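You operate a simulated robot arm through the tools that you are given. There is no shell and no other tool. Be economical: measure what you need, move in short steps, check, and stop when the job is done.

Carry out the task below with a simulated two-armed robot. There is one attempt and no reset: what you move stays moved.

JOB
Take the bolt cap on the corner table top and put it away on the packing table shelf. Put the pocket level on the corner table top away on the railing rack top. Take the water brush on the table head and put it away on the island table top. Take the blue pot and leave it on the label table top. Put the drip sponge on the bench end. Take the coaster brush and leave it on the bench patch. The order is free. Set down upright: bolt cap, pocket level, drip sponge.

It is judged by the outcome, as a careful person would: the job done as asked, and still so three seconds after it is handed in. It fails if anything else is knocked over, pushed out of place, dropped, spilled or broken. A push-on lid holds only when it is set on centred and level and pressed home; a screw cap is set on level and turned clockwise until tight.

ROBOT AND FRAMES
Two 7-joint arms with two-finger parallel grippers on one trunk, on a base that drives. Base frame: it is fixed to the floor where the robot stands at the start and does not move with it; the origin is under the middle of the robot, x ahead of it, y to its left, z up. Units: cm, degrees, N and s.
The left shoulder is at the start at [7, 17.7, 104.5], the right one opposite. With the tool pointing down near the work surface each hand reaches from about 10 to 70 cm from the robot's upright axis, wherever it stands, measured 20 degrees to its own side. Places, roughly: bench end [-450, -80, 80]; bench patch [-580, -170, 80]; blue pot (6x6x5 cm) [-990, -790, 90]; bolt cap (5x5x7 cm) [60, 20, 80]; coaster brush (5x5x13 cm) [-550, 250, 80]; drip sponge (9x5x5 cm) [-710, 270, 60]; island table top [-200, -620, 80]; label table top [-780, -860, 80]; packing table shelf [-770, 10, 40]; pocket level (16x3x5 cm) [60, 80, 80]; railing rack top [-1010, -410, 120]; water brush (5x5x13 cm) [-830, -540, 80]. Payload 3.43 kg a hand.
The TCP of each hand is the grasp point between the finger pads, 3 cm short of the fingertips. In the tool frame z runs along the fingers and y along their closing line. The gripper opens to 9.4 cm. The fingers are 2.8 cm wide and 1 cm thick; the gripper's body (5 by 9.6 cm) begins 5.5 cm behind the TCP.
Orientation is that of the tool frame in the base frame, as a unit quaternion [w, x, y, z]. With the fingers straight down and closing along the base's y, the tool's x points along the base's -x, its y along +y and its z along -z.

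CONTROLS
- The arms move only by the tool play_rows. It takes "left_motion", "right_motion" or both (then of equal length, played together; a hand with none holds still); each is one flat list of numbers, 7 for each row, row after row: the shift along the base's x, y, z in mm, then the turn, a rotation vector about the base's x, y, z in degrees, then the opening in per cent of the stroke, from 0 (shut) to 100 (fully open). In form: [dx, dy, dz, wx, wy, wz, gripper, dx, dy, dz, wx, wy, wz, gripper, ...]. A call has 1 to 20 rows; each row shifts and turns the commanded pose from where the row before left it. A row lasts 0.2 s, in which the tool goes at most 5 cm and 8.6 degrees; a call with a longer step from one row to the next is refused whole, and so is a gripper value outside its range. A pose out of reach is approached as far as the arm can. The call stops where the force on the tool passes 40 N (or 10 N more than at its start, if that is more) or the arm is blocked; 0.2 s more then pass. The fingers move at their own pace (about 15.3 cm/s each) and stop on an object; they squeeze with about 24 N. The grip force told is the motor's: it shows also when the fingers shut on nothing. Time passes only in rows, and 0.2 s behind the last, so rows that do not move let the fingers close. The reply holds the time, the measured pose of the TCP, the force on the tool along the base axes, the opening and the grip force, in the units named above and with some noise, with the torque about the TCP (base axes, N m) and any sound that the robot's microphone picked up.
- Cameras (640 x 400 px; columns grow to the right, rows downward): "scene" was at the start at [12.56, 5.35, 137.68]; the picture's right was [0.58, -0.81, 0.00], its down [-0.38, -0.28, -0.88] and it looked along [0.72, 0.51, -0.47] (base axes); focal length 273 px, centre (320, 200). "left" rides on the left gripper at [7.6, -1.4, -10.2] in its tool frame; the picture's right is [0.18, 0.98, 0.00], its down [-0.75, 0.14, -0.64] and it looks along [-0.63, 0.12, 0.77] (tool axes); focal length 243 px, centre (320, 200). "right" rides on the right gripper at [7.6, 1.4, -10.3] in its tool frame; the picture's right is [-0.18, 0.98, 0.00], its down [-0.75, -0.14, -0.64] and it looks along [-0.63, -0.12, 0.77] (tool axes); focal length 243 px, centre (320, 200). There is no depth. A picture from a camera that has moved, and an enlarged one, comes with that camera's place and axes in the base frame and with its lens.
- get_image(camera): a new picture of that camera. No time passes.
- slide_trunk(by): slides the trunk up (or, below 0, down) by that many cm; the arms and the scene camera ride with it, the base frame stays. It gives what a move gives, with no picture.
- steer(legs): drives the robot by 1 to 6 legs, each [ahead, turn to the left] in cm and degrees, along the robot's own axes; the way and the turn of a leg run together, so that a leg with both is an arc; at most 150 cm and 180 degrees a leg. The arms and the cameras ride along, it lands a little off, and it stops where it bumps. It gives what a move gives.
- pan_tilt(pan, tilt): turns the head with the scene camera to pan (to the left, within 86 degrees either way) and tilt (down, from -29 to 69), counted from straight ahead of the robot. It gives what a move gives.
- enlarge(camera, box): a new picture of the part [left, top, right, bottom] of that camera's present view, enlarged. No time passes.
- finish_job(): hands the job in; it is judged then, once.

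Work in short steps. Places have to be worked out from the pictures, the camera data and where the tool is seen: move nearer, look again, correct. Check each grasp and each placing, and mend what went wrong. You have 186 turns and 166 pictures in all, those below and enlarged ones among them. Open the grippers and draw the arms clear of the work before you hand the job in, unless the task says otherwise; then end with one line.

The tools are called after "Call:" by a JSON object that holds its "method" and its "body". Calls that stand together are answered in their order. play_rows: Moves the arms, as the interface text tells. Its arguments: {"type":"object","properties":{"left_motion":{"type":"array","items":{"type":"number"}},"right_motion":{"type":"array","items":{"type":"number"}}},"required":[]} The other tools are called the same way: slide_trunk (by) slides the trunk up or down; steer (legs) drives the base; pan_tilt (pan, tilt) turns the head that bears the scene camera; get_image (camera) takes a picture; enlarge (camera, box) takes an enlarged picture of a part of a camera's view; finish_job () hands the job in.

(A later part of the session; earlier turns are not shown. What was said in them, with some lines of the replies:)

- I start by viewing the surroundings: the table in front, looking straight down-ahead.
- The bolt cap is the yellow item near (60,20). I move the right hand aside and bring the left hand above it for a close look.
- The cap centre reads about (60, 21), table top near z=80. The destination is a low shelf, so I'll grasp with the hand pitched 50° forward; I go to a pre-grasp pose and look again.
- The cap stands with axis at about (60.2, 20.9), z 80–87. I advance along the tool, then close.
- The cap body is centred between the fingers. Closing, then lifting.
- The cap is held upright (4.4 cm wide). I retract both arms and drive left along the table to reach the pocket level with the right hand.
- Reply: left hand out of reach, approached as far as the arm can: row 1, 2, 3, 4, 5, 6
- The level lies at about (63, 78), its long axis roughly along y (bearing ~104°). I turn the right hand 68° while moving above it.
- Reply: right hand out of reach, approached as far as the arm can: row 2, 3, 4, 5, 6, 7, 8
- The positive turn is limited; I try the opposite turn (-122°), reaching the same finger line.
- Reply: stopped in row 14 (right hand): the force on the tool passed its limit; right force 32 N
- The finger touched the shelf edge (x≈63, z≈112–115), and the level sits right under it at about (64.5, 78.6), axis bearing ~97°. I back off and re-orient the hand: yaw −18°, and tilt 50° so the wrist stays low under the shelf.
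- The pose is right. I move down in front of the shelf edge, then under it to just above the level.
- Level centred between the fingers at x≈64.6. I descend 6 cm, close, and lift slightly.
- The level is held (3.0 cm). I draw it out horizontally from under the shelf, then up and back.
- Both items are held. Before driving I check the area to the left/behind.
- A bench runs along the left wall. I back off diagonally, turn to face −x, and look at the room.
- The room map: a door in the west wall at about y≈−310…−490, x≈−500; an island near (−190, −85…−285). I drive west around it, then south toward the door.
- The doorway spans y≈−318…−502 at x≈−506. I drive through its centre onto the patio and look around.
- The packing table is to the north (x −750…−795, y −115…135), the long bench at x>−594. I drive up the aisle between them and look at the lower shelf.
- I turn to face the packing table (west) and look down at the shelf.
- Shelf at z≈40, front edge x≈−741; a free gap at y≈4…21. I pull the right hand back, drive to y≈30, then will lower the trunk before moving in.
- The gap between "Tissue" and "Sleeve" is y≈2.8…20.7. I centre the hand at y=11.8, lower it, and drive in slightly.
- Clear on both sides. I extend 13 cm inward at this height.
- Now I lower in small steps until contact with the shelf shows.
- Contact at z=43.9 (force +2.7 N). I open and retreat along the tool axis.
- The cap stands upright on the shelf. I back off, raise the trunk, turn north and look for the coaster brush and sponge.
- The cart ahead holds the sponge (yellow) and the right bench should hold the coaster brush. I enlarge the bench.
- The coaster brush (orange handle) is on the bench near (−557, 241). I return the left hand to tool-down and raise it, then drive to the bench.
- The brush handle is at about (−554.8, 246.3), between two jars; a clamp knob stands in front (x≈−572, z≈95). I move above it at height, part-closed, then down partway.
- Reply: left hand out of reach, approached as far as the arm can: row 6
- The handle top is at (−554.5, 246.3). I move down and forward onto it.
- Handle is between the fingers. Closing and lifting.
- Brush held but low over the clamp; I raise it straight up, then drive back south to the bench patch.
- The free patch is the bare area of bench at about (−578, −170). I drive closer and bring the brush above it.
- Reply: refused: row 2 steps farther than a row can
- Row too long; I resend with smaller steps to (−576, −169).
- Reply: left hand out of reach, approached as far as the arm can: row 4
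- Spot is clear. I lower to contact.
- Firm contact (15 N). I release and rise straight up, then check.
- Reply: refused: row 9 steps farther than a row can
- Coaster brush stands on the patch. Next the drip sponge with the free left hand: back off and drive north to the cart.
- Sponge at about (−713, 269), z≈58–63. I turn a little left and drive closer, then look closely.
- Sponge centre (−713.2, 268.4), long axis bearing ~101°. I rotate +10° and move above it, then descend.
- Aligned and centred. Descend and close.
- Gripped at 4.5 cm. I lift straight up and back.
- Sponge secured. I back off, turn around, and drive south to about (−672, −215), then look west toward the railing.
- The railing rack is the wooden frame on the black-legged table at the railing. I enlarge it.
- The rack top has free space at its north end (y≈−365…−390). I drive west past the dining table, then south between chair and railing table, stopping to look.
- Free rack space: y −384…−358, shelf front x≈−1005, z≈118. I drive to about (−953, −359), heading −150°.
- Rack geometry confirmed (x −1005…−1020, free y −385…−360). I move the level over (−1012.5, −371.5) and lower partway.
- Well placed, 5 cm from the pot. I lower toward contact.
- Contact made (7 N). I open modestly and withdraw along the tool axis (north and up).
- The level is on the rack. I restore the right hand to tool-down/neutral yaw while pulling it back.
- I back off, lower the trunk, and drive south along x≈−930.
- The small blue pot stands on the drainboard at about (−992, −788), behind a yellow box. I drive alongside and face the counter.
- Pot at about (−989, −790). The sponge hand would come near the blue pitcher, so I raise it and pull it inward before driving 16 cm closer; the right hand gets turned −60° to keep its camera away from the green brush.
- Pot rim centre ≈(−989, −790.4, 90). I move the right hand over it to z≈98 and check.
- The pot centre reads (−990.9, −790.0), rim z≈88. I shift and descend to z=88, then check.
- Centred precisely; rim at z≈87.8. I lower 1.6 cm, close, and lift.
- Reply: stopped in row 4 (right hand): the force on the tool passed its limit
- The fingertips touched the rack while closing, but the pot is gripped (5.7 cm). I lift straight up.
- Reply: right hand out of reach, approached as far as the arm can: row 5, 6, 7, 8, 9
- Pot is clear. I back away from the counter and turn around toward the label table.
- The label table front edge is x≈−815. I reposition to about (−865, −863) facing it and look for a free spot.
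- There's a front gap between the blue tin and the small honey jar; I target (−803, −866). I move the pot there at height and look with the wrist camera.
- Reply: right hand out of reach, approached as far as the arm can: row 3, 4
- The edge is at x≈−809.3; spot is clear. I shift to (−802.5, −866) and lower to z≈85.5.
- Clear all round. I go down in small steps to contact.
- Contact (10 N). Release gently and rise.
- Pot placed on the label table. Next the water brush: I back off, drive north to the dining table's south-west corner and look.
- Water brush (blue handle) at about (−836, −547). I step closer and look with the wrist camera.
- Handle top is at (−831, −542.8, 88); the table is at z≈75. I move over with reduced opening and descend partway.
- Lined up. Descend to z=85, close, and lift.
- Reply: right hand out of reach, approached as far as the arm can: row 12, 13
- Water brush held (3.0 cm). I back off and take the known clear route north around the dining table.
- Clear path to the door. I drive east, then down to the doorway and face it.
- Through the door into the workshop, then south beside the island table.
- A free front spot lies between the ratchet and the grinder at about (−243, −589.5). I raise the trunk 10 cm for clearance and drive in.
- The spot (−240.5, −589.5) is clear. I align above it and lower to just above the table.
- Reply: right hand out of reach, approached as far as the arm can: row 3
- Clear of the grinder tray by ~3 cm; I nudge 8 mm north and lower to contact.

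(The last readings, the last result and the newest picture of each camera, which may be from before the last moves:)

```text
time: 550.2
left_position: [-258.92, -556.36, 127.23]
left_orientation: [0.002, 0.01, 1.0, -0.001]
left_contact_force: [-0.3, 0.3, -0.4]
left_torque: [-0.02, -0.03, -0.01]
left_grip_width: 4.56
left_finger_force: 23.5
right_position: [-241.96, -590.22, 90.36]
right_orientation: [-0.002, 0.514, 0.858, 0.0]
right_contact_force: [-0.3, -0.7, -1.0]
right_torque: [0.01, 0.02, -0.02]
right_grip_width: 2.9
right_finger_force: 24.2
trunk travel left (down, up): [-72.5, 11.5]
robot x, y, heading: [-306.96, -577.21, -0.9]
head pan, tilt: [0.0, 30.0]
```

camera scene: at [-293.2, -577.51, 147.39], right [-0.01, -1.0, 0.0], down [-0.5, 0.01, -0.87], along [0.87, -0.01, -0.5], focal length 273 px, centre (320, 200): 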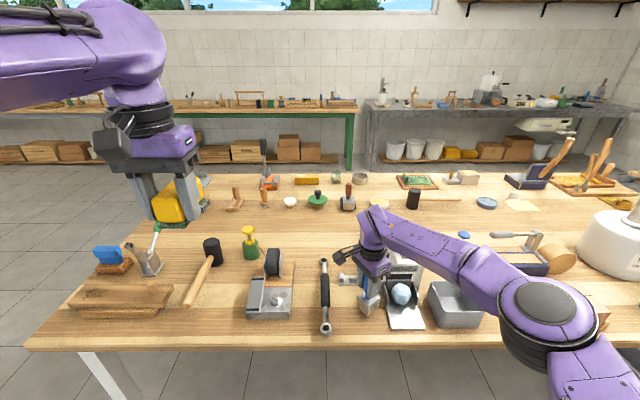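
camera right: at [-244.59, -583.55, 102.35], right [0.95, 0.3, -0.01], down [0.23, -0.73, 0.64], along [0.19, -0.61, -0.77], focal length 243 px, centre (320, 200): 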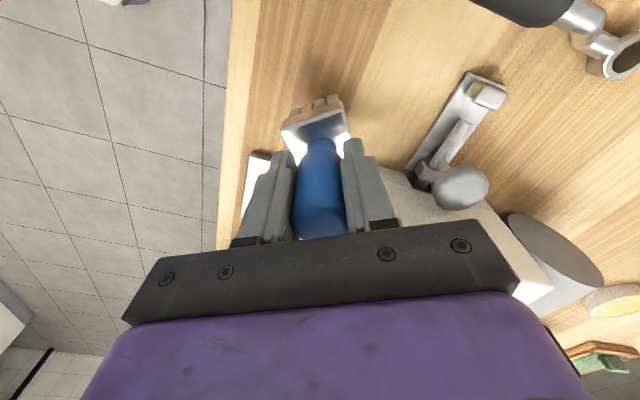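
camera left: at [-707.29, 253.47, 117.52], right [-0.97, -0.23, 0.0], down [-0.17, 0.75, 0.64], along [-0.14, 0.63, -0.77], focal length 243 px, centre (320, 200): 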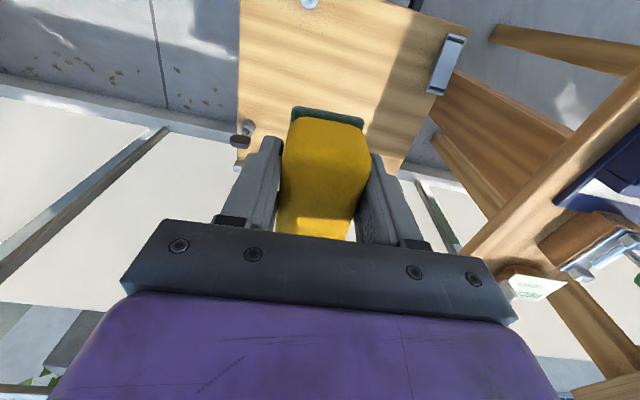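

Call:
{"method": "play_rows", "body": {"right_motion": [0, 0, -2, 0, 0, 0, 0, 0, 0, -1.5, 0, 0, 0, 0, 0, 0, -1.5, 0, 0, 0, 0, 0, 0, 0, 0, 0, 0, 0]}}

Call:
{"method": "enlarge", "body": {"camera": "right", "box": [220, 60, 380, 160]}}

```text
time: 551.2
left_position: [-259.19, -556.44, 127.23]
left_orientation: [0.0, 0.009, 1.0, -0.002]
left_contact_force: [-0.2, 0.2, -0.2]
left_torque: [0.06, -0.02, -0.02]
left_grip_width: 4.54
left_finger_force: 23.8
right_position: [-242.03, -590.22, 90.02]
right_orientation: [-0.001, 0.514, 0.858, -0.002]
right_contact_force: [-0.5, -1.4, 6.5]
right_torque: [0.03, -0.07, -0.02]
right_grip_width: 2.88
right_finger_force: 23.9
trunk travel left (down, up): [-72.5, 11.5]
robot x, y, heading: [-307.11, -577.32, -0.7]
head pan, tilt: [0.0, 30.0]
```

```text
4.00 times, centred on (300, 110) of right
camera zoom: at [-244.21, -582.85, 100.12], right [0.95, 0.3, 0.0], down [0.23, -0.73, 0.64], along [0.19, -0.61, -0.77], focal length 970 px, centre (400, 560)
```

zoom: 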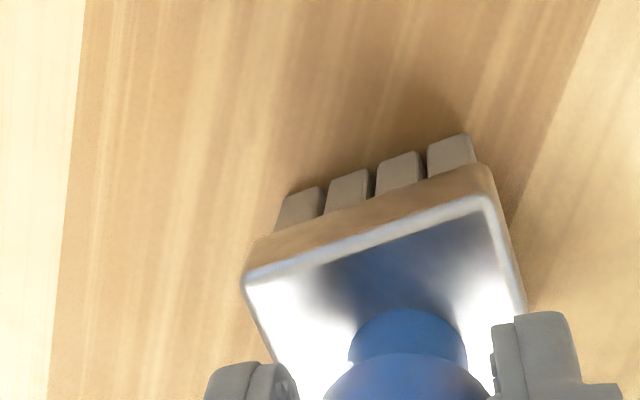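

Contact (6.5 N), well inside the table edge. I release and rise.

Call:
{"method": "play_rows", "body": {"right_motion": [0, 0, 0, 0, 0, 0, 50, 0, 0, 0, 0, 0, 0, 60, 0, 0, 0, 0, 0, 0, 60, 0, 0, 30, 0, 0, 0, 60, 0, 0, 40, 0, 0, 0, 60, 0, 0, 40, 0, 0, 0, 60, 0, 0, 40, 0, 0, 0, 60, 0, 0, 30, 0, 0, 0, 60, -20, 0, 20, 0, 0, 0, 60]}}

Call:
{"method": "steer", "body": {"legs": [[-38, 0]]}}

Call:
{"method": "get_image", "body": {"camera": "scene"}}

```text
time: 553.2
left_position: [-259.1, -556.53, 127.26]
left_orientation: [0.001, 0.009, 1.0, -0.001]
left_contact_force: [-0.4, -0.7, -0.2]
left_torque: [0.03, -0.01, 0.01]
left_grip_width: 4.52
left_finger_force: 23.9
right_position: [-244.29, -590.31, 109.92]
right_orientation: [-0.001, 0.515, 0.857, -0.001]
right_contact_force: [-0.9, -0.7, 0.2]
right_torque: [-0.03, 0.0, -0.02]
right_grip_width: 5.66
right_finger_force: 0.1
trunk travel left (down, up): [-72.5, 11.5]
robot x, y, heading: [-307.47, -577.47, -0.8]
head pan, tilt: [0.0, 30.0]
```

```text
time: 555.6
left_position: [-296.8, -555.91, 127.17]
left_orientation: [-0.001, 0.009, 1.0, -0.001]
left_contact_force: [-1.1, -0.2, -0.7]
left_torque: [0.02, 0.0, -0.01]
left_grip_width: 4.55
left_finger_force: 23.9
right_position: [-282.01, -589.65, 109.84]
right_orientation: [-0.002, 0.515, 0.857, -0.001]
right_contact_force: [0.1, 0.0, 0.8]
right_torque: [-0.01, 0.02, 0.0]
right_grip_width: 5.64
right_finger_force: 0.0
trunk travel left (down, up): [-72.5, 11.5]
robot x, y, heading: [-345.53, -576.62, -0.9]
head pan, tilt: [0.0, 30.0]
```

```text
55 pictures are left
camera scene: at [-330.95, -576.98, 147.37], right [-0.01, -1.0, 0.0], down [-0.5, 0.01, -0.87], along [0.87, -0.01, -0.5], focal length 273 px, centre (320, 200)
```

scene: 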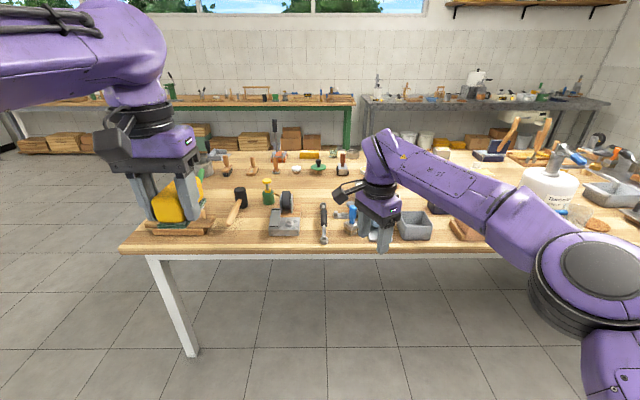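

Water brush stands on the island table. Now the sponge: lower the trunk and drive north to the bench end.

Call:
{"method": "enlarge", "body": {"camera": "scene", "box": [290, 180, 410, 255]}}

Call:
{"method": "steer", "body": {"legs": [[0, 91], [150, 0], [150, 0], [150, 0], [50, 0], [0, 70]]}}

Call:
{"method": "slide_trunk", "body": {"by": -10}}

Call:
{"method": "pan_tilt", "body": {"pan": 15, "tilt": 25}}

Call:
{"method": "get_image", "body": {"camera": "scene"}}

```text
5.33 times, centred on (350, 218) of scene
camera zoom: at [-330.95, -576.98, 147.37], right [-0.01, -1.0, 0.0], down [-0.5, 0.01, -0.87], along [0.87, -0.01, -0.5], focal length 1457 px, centre (160, 107)
```

zoom: 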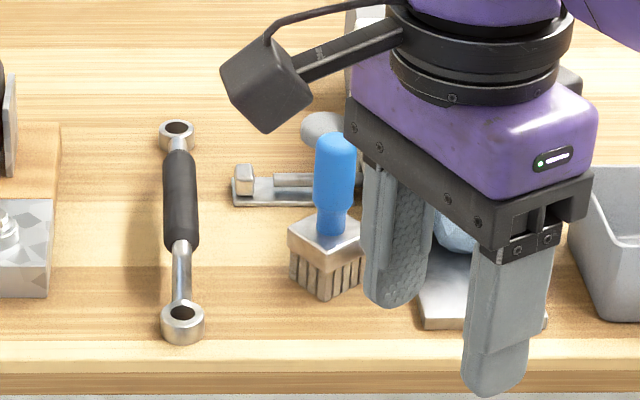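

```text
time: 586.3
left_position: [-398.18, -84.79, 127.16]
left_orientation: [-0.001, 0.984, -0.18, -0.001]
left_contact_force: [0.5, -0.3, -0.1]
left_torque: [0.01, -0.04, -0.06]
left_grip_width: 4.56
left_finger_force: 23.6
right_position: [-400.73, -47.88, 109.79]
right_orientation: [-0.001, 0.757, -0.653, 0.002]
right_contact_force: [-0.5, 0.5, 0.3]
right_torque: [-0.02, -0.03, -0.01]
right_grip_width: 5.63
right_finger_force: 0.1
trunk travel left (down, up): [-72.5, 11.5]
robot x, y, heading: [-345.53, -81.21, 159.6]
head pan, tilt: [0.0, 30.0]
```

```text
time: 587.6
left_position: [-398.03, -84.72, 117.17]
left_orientation: [-0.001, 0.984, -0.179, 0.0]
left_contact_force: [0.7, -0.1, 0.6]
left_torque: [0.01, 0.02, -0.01]
left_grip_width: 4.52
left_finger_force: 24.0
right_position: [-400.66, -47.81, 99.81]
right_orientation: [-0.002, 0.758, -0.653, 0.002]
right_contact_force: [0.3, 0.0, -0.3]
right_torque: [0.03, -0.02, 0.02]
right_grip_width: 5.64
right_finger_force: 0.2
trunk travel left (down, up): [-62.5, 21.5]
robot x, y, heading: [-345.91, -80.8, 159.5]
head pan, tilt: [0.0, 30.0]
```

```text
time: 588.4
left_position: [-397.96, -84.65, 117.18]
left_orientation: [-0.001, 0.984, -0.179, 0.0]
left_contact_force: [0.5, 0.2, -1.2]
left_torque: [0.01, -0.03, 0.0]
left_grip_width: 4.53
left_finger_force: 24.1
right_position: [-400.72, -47.98, 99.85]
right_orientation: [-0.001, 0.758, -0.653, 0.003]
right_contact_force: [-0.4, 0.2, -0.5]
right_torque: [0.0, -0.02, 0.0]
right_grip_width: 5.66
right_finger_force: 0.1
trunk travel left (down, up): [-62.5, 21.5]
robot x, y, heading: [-345.53, -80.85, 159.7]
head pan, tilt: [15.0, 25.0]
```

```text
53 pictures are left
camera scene: at [-359.22, -78.6, 138.18], right [0.09, 1.0, 0.0], down [0.42, -0.04, -0.91], along [-0.9, 0.09, -0.42], focal length 273 px, centre (320, 200)
```

scene: 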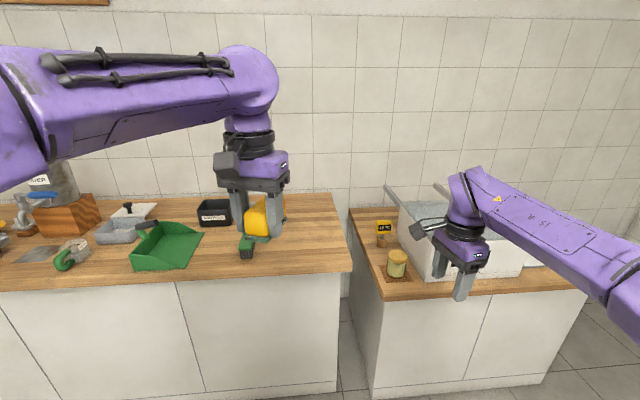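

Call:
{"method": "enlarge", "body": {"camera": "scene", "box": [180, 180, 360, 290]}}

```text
3.56 times, centred on (270, 235) of scene
camera zoom: at [-359.22, -78.6, 138.18], right [0.09, 1.0, 0.0], down [0.42, -0.04, -0.91], along [-0.9, 0.09, -0.42], focal length 972 px, centre (498, 76)
```

zoom: 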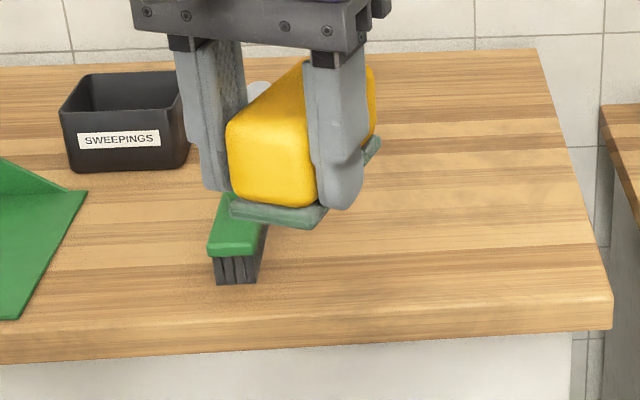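

The bench end is free between the green brush (y≈−94) and the end (y≈−61). I raise and pull back the empty right hand, then drive closer.

Call:
{"method": "play_rows", "body": {"right_motion": [25, 0, 25, 0, 0, 0, 60, 25, 0, 25, 0, 0, 0, 60, 25, 0, 25, 0, 0, 0, 60, 25, 0, 25, 0, 0, 0, 60, 25, 0, 25, 0, 0, 0, 60, 25, 0, 25, 0, 0, 0, 60]}}

Call:
{"method": "steer", "body": {"legs": [[0, 22], [40, 0], [0, -17]]}}

Call:
{"method": "get_image", "body": {"camera": "left"}}

Call:
{"method": "get_image", "body": {"camera": "scene"}}

```text
time: 589.8
left_position: [-398.03, -84.73, 117.22]
left_orientation: [-0.001, 0.984, -0.179, -0.002]
left_contact_force: [0.2, -0.5, -0.4]
left_torque: [-0.03, 0.02, 0.02]
left_grip_width: 4.54
left_finger_force: 23.8
right_position: [-385.75, -47.98, 115.01]
right_orientation: [-0.002, 0.758, -0.653, 0.002]
right_contact_force: [0.8, 0.1, -0.7]
right_torque: [0.03, 0.03, 0.03]
right_grip_width: 5.65
right_finger_force: 0.1
trunk travel left (down, up): [-62.5, 21.5]
robot x, y, heading: [-345.66, -81.29, 159.6]
head pan, tilt: [15.0, 25.0]
```

```text
time: 594.4
left_position: [-437.85, -91.68, 117.2]
left_orientation: [-0.001, 0.992, -0.128, -0.001]
left_contact_force: [-0.1, -0.9, -0.4]
left_torque: [-0.05, 0.02, -0.02]
left_grip_width: 4.57
left_finger_force: 24.4
right_position: [-429.61, -53.85, 114.89]
right_orientation: [-0.002, 0.791, -0.612, 0.002]
right_contact_force: [-0.3, 0.2, -0.6]
right_torque: [0.02, 0.02, -0.03]
right_grip_width: 5.62
right_finger_force: 0.2
trunk travel left (down, up): [-62.5, 21.5]
robot x, y, heading: [-386.04, -82.87, 165.9]
head pan, tilt: [15.0, 25.0]
```

```text
51 pictures are left
camera left: at [-430.03, -92.24, 127.44], right [-0.07, -1.0, 0.0], down [-0.76, 0.05, 0.64], along [-0.64, 0.05, -0.77], focal length 243 px, centre (320, 200)
```

left: 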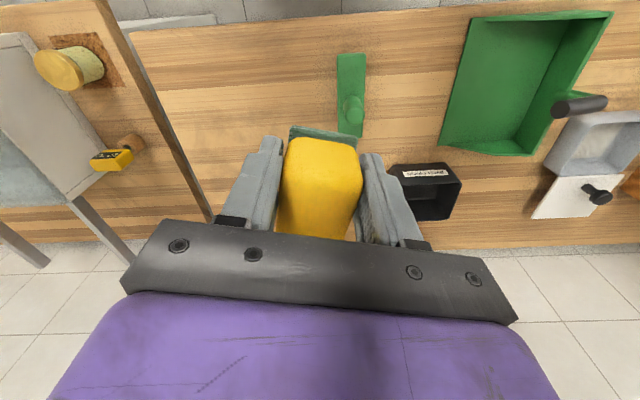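

```text
50 pictures are left
camera scene: at [-399.8, -81.63, 138.19], right [-0.01, 1.0, 0.0], down [0.42, 0.0, -0.91], along [-0.91, -0.01, -0.42], focal length 273 px, centre (320, 200)
```

scene: 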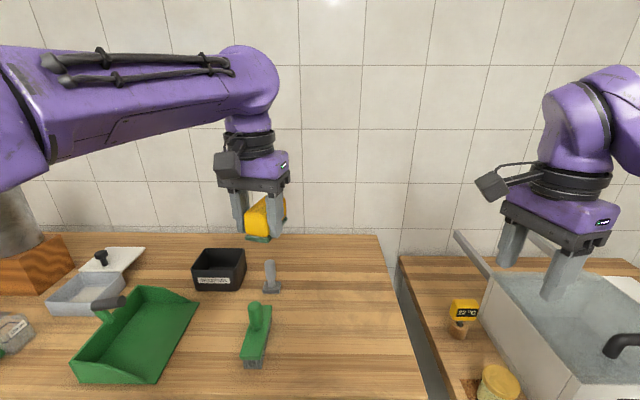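

I move the sponge over (−452, −77) and lower to z≈88.

Call:
{"method": "play_rows", "body": {"left_motion": [-28, 29, 0, 0, 0, 0, 0, -28, 29, 0, 0, 0, 0, 0, -28, 29, 0, 0, 0, 0, 0, -28, 29, -10, 0, 0, 0, 0, -28, 29, -10, 0, 0, 0, 0, 0, 0, -45, 0, 0, 0, 0, 0, 0, -45, 0, 0, 0, 0, 0, 0, -45, 0, 0, 0, 0, 0, 0, -45, 0, 0, 0, 0, 0, 0, -45, 0, 0, 0, 0, 0, 0, -40, 0, 0, 0, 0, 0, 0, 0, 0, 0, 0, 0]}}

Call:
{"method": "get_image", "body": {"camera": "left"}}

Call:
{"method": "get_image", "body": {"camera": "scene"}}

```text
time: 597.0
left_position: [-448.75, -81.38, 88.15]
left_orientation: [-0.001, 0.992, -0.128, 0.0]
left_contact_force: [0.0, -0.9, -1.2]
left_torque: [0.0, -0.04, 0.01]
left_grip_width: 4.55
left_finger_force: 24.2
left hand out of reach, approached as far as the arm can: row 4, 5
right_position: [-429.42, -53.73, 114.93]
right_orientation: [-0.001, 0.791, -0.612, 0.002]
right_contact_force: [0.2, -0.5, 1.0]
right_torque: [-0.02, -0.02, 0.03]
right_grip_width: 5.65
right_finger_force: 0.1
trunk travel left (down, up): [-62.5, 21.5]
robot x, y, heading: [-385.5, -82.64, 165.8]
head pan, tilt: [15.0, 25.0]
```

```text
49 pictures are left
camera left: at [-440.95, -81.84, 98.36], right [-0.07, -1.0, 0.0], down [-0.76, 0.05, 0.64], along [-0.64, 0.05, -0.77], focal length 243 px, centre (320, 200)
```

left: 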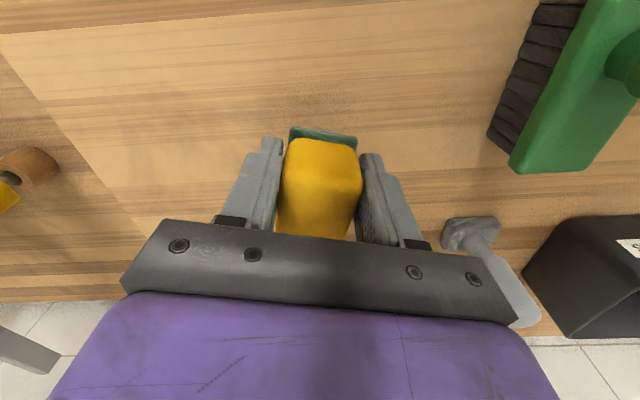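

```text
48 pictures are left
camera scene: at [-399.77, -81.58, 138.19], right [-0.01, 1.0, 0.0], down [0.42, 0.0, -0.91], along [-0.91, -0.01, -0.42], focal length 273 px, centre (320, 200)
```

scene: 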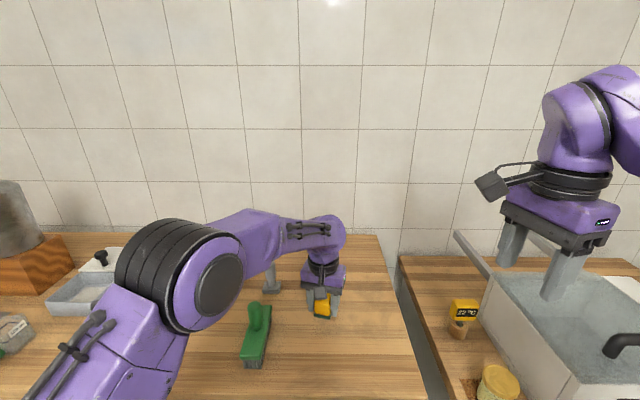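

Spot is clear. I nudge 3 cm north and lower to contact.

Call:
{"method": "play_rows", "body": {"left_motion": [0, 15, -8, 0, 0, 0, 0, 0, 15, -8, 0, 0, 0, 0, 0, 0, -10, 0, 0, 0, 0, 0, 0, -6, 0, 0, 0, 0, 0, 0, -4, 0, 0, 0, 0, 0, 0, -3, 0, 0, 0, 0, 0, 0, 0, 0, 0, 0, 0]}}

Call:
{"method": "enlarge", "body": {"camera": "scene", "box": [260, 240, 420, 340]}}

```text
time: 598.6
left_position: [-449.03, -78.35, 84.32]
left_orientation: [-0.001, 0.992, -0.128, -0.001]
left_contact_force: [0.3, 0.7, -0.3]
left_torque: [0.0, 0.0, -0.02]
left_grip_width: 4.54
left_finger_force: 23.9
right_position: [-429.51, -53.83, 114.99]
right_orientation: [-0.002, 0.791, -0.612, 0.003]
right_contact_force: [-0.5, -0.1, 0.4]
right_torque: [0.02, 0.0, -0.01]
right_grip_width: 5.64
right_finger_force: 0.1
trunk travel left (down, up): [-62.5, 21.5]
robot x, y, heading: [-385.95, -82.54, 165.7]
head pan, tilt: [15.0, 25.0]
```

```text
4.00 times, centred on (340, 290) of scene
camera zoom: at [-399.82, -81.57, 138.18], right [-0.01, 1.0, 0.0], down [0.42, 0.0, -0.91], along [-0.91, -0.01, -0.42], focal length 1093 px, centre (240, -160)
```

zoom: 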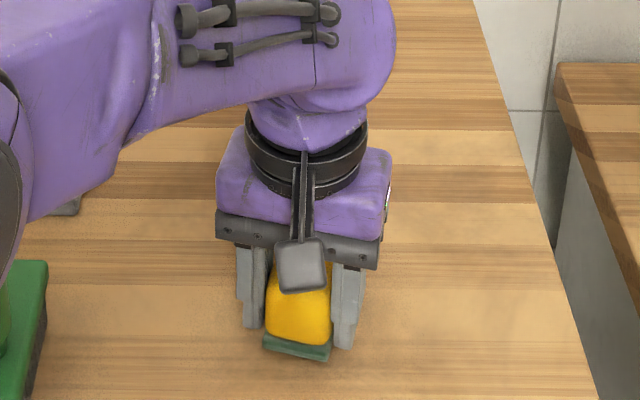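

Call:
{"method": "play_rows", "body": {"left_motion": [0, 0, -2, 0, 0, 0, 0, 0, 0, -2, 0, 0, 0, 0, 0, 0, -2, 0, 0, 0, 0, 0, 0, 0, 0, 0, 0, 0]}}

```text
time: 599.6
left_position: [-448.97, -78.31, 83.87]
left_orientation: [-0.001, 0.992, -0.127, -0.002]
left_contact_force: [-0.9, 0.5, 6.4]
left_torque: [0.08, 0.45, -0.02]
left_grip_width: 4.53
left_finger_force: 23.8
right_position: [-429.43, -53.93, 115.03]
right_orientation: [0.0, 0.791, -0.612, 0.001]
right_contact_force: [0.6, -0.1, -0.3]
right_torque: [-0.05, 0.01, 0.01]
right_grip_width: 5.64
right_finger_force: 0.1
trunk travel left (down, up): [-62.5, 21.5]
robot x, y, heading: [-386.06, -83.15, 165.8]
head pan, tilt: [15.0, 25.0]
```

Contact (6.4 N) at z=83.9. I release, rise, and check.

Call:
{"method": "play_rows", "body": {"left_motion": [0, 0, 0, 0, 0, 0, 70, 0, 0, 0, 0, 0, 0, 80, 0, 0, 0, 0, 0, 0, 80, 0, 0, 30, 0, 0, 0, 80, 0, 0, 40, 0, 0, 0, 80, 0, 0, 40, 0, 0, 0, 80, 0, 0, 40, 0, 0, 0, 80, 0, 0, 40, 0, 0, 0, 80, 20, 0, 40, 0, 0, 0, 100, 30, 0, 20, 0, 0, 0, 100]}}

Call:
{"method": "steer", "body": {"legs": [[-35, 0]]}}

Call:
{"method": "get_image", "body": {"camera": "scene"}}

```text
time: 601.8
left_position: [-443.57, -78.47, 108.89]
left_orientation: [-0.001, 0.992, -0.128, 0.0]
left_contact_force: [0.4, 0.2, 0.3]
left_torque: [0.03, -0.02, 0.0]
left_grip_width: 9.41
left_finger_force: 0.0
right_position: [-429.38, -53.77, 114.95]
right_orientation: [-0.001, 0.791, -0.612, 0.001]
right_contact_force: [-0.6, 0.6, -0.3]
right_torque: [0.0, 0.01, 0.02]
right_grip_width: 5.63
right_finger_force: 0.1
trunk travel left (down, up): [-62.5, 21.5]
robot x, y, heading: [-385.8, -82.64, 165.8]
head pan, tilt: [15.0, 25.0]
```

```text
time: 604.1
left_position: [-409.98, -87.1, 108.72]
left_orientation: [-0.001, 0.992, -0.129, -0.001]
left_contact_force: [-0.2, 0.4, 0.4]
left_torque: [-0.03, -0.02, 0.0]
left_grip_width: 9.39
left_finger_force: 0.1
right_position: [-395.58, -62.4, 114.88]
right_orientation: [-0.002, 0.79, -0.613, 0.002]
right_contact_force: [0.8, -0.3, -0.2]
right_torque: [-0.04, -0.01, 0.0]
right_grip_width: 5.66
right_finger_force: 0.1
trunk travel left (down, up): [-62.5, 21.5]
robot x, y, heading: [-352.04, -91.6, 165.2]
head pan, tilt: [15.0, 25.0]
```

```text
46 pictures are left
camera scene: at [-365.95, -90.28, 138.18], right [-0.01, 1.0, 0.0], down [0.42, 0.0, -0.91], along [-0.91, -0.01, -0.42], focal length 273 px, centre (320, 200)
```

scene: 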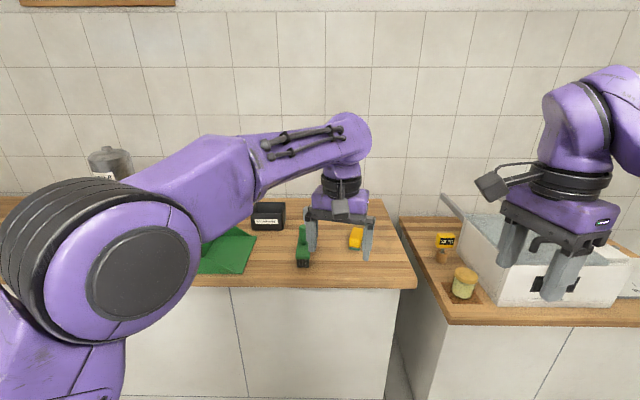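

Sponge placed; I enlarge to confirm, and open the right gripper fully.

Call:
{"method": "play_rows", "body": {"right_motion": [0, 0, 0, 0, 0, 0, 100, 0, 0, 0, 0, 0, 0, 100]}}

Call:
{"method": "enlarge", "body": {"camera": "scene", "box": [280, 200, 420, 290]}}

```text
time: 604.7
left_position: [-409.84, -86.96, 108.83]
left_orientation: [-0.001, 0.992, -0.128, -0.001]
left_contact_force: [-0.2, 0.3, -0.3]
left_torque: [-0.03, 0.02, 0.03]
left_grip_width: 9.4
left_finger_force: 0.0
right_position: [-395.59, -62.4, 114.85]
right_orientation: [-0.002, 0.79, -0.613, 0.002]
right_contact_force: [0.3, -0.1, 0.4]
right_torque: [0.01, 0.02, 0.01]
right_grip_width: 9.42
right_finger_force: 0.1
trunk travel left (down, up): [-62.5, 21.5]
robot x, y, heading: [-352.1, -91.74, 165.4]
head pan, tilt: [15.0, 25.0]
```

```text
4.44 times, centred on (350, 245) of scene
camera zoom: at [-365.89, -90.3, 138.19], right [-0.01, 1.0, 0.0], down [0.42, 0.0, -0.91], along [-0.91, -0.01, -0.42], focal length 1214 px, centre (187, 0)
```

zoom: 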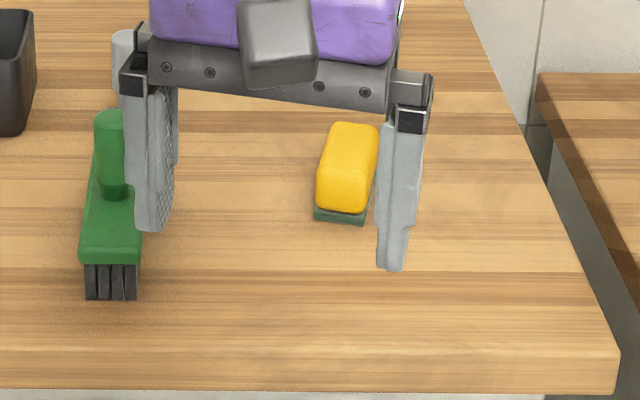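

All six items are placed, the grippers are open and the arms are clear, so I hand the job in.

Call:
{"method": "finish_job", "body": {}}

```text
The job is handed in.
```

I put all six items where you asked and handed the job in. The bolt cap, pocket level and drip sponge were set down upright. The camera showed each item standing in place after release. While reaching for the pocket level, one finger bumped the shelf above the corner table. I saw nothing disturbed there.
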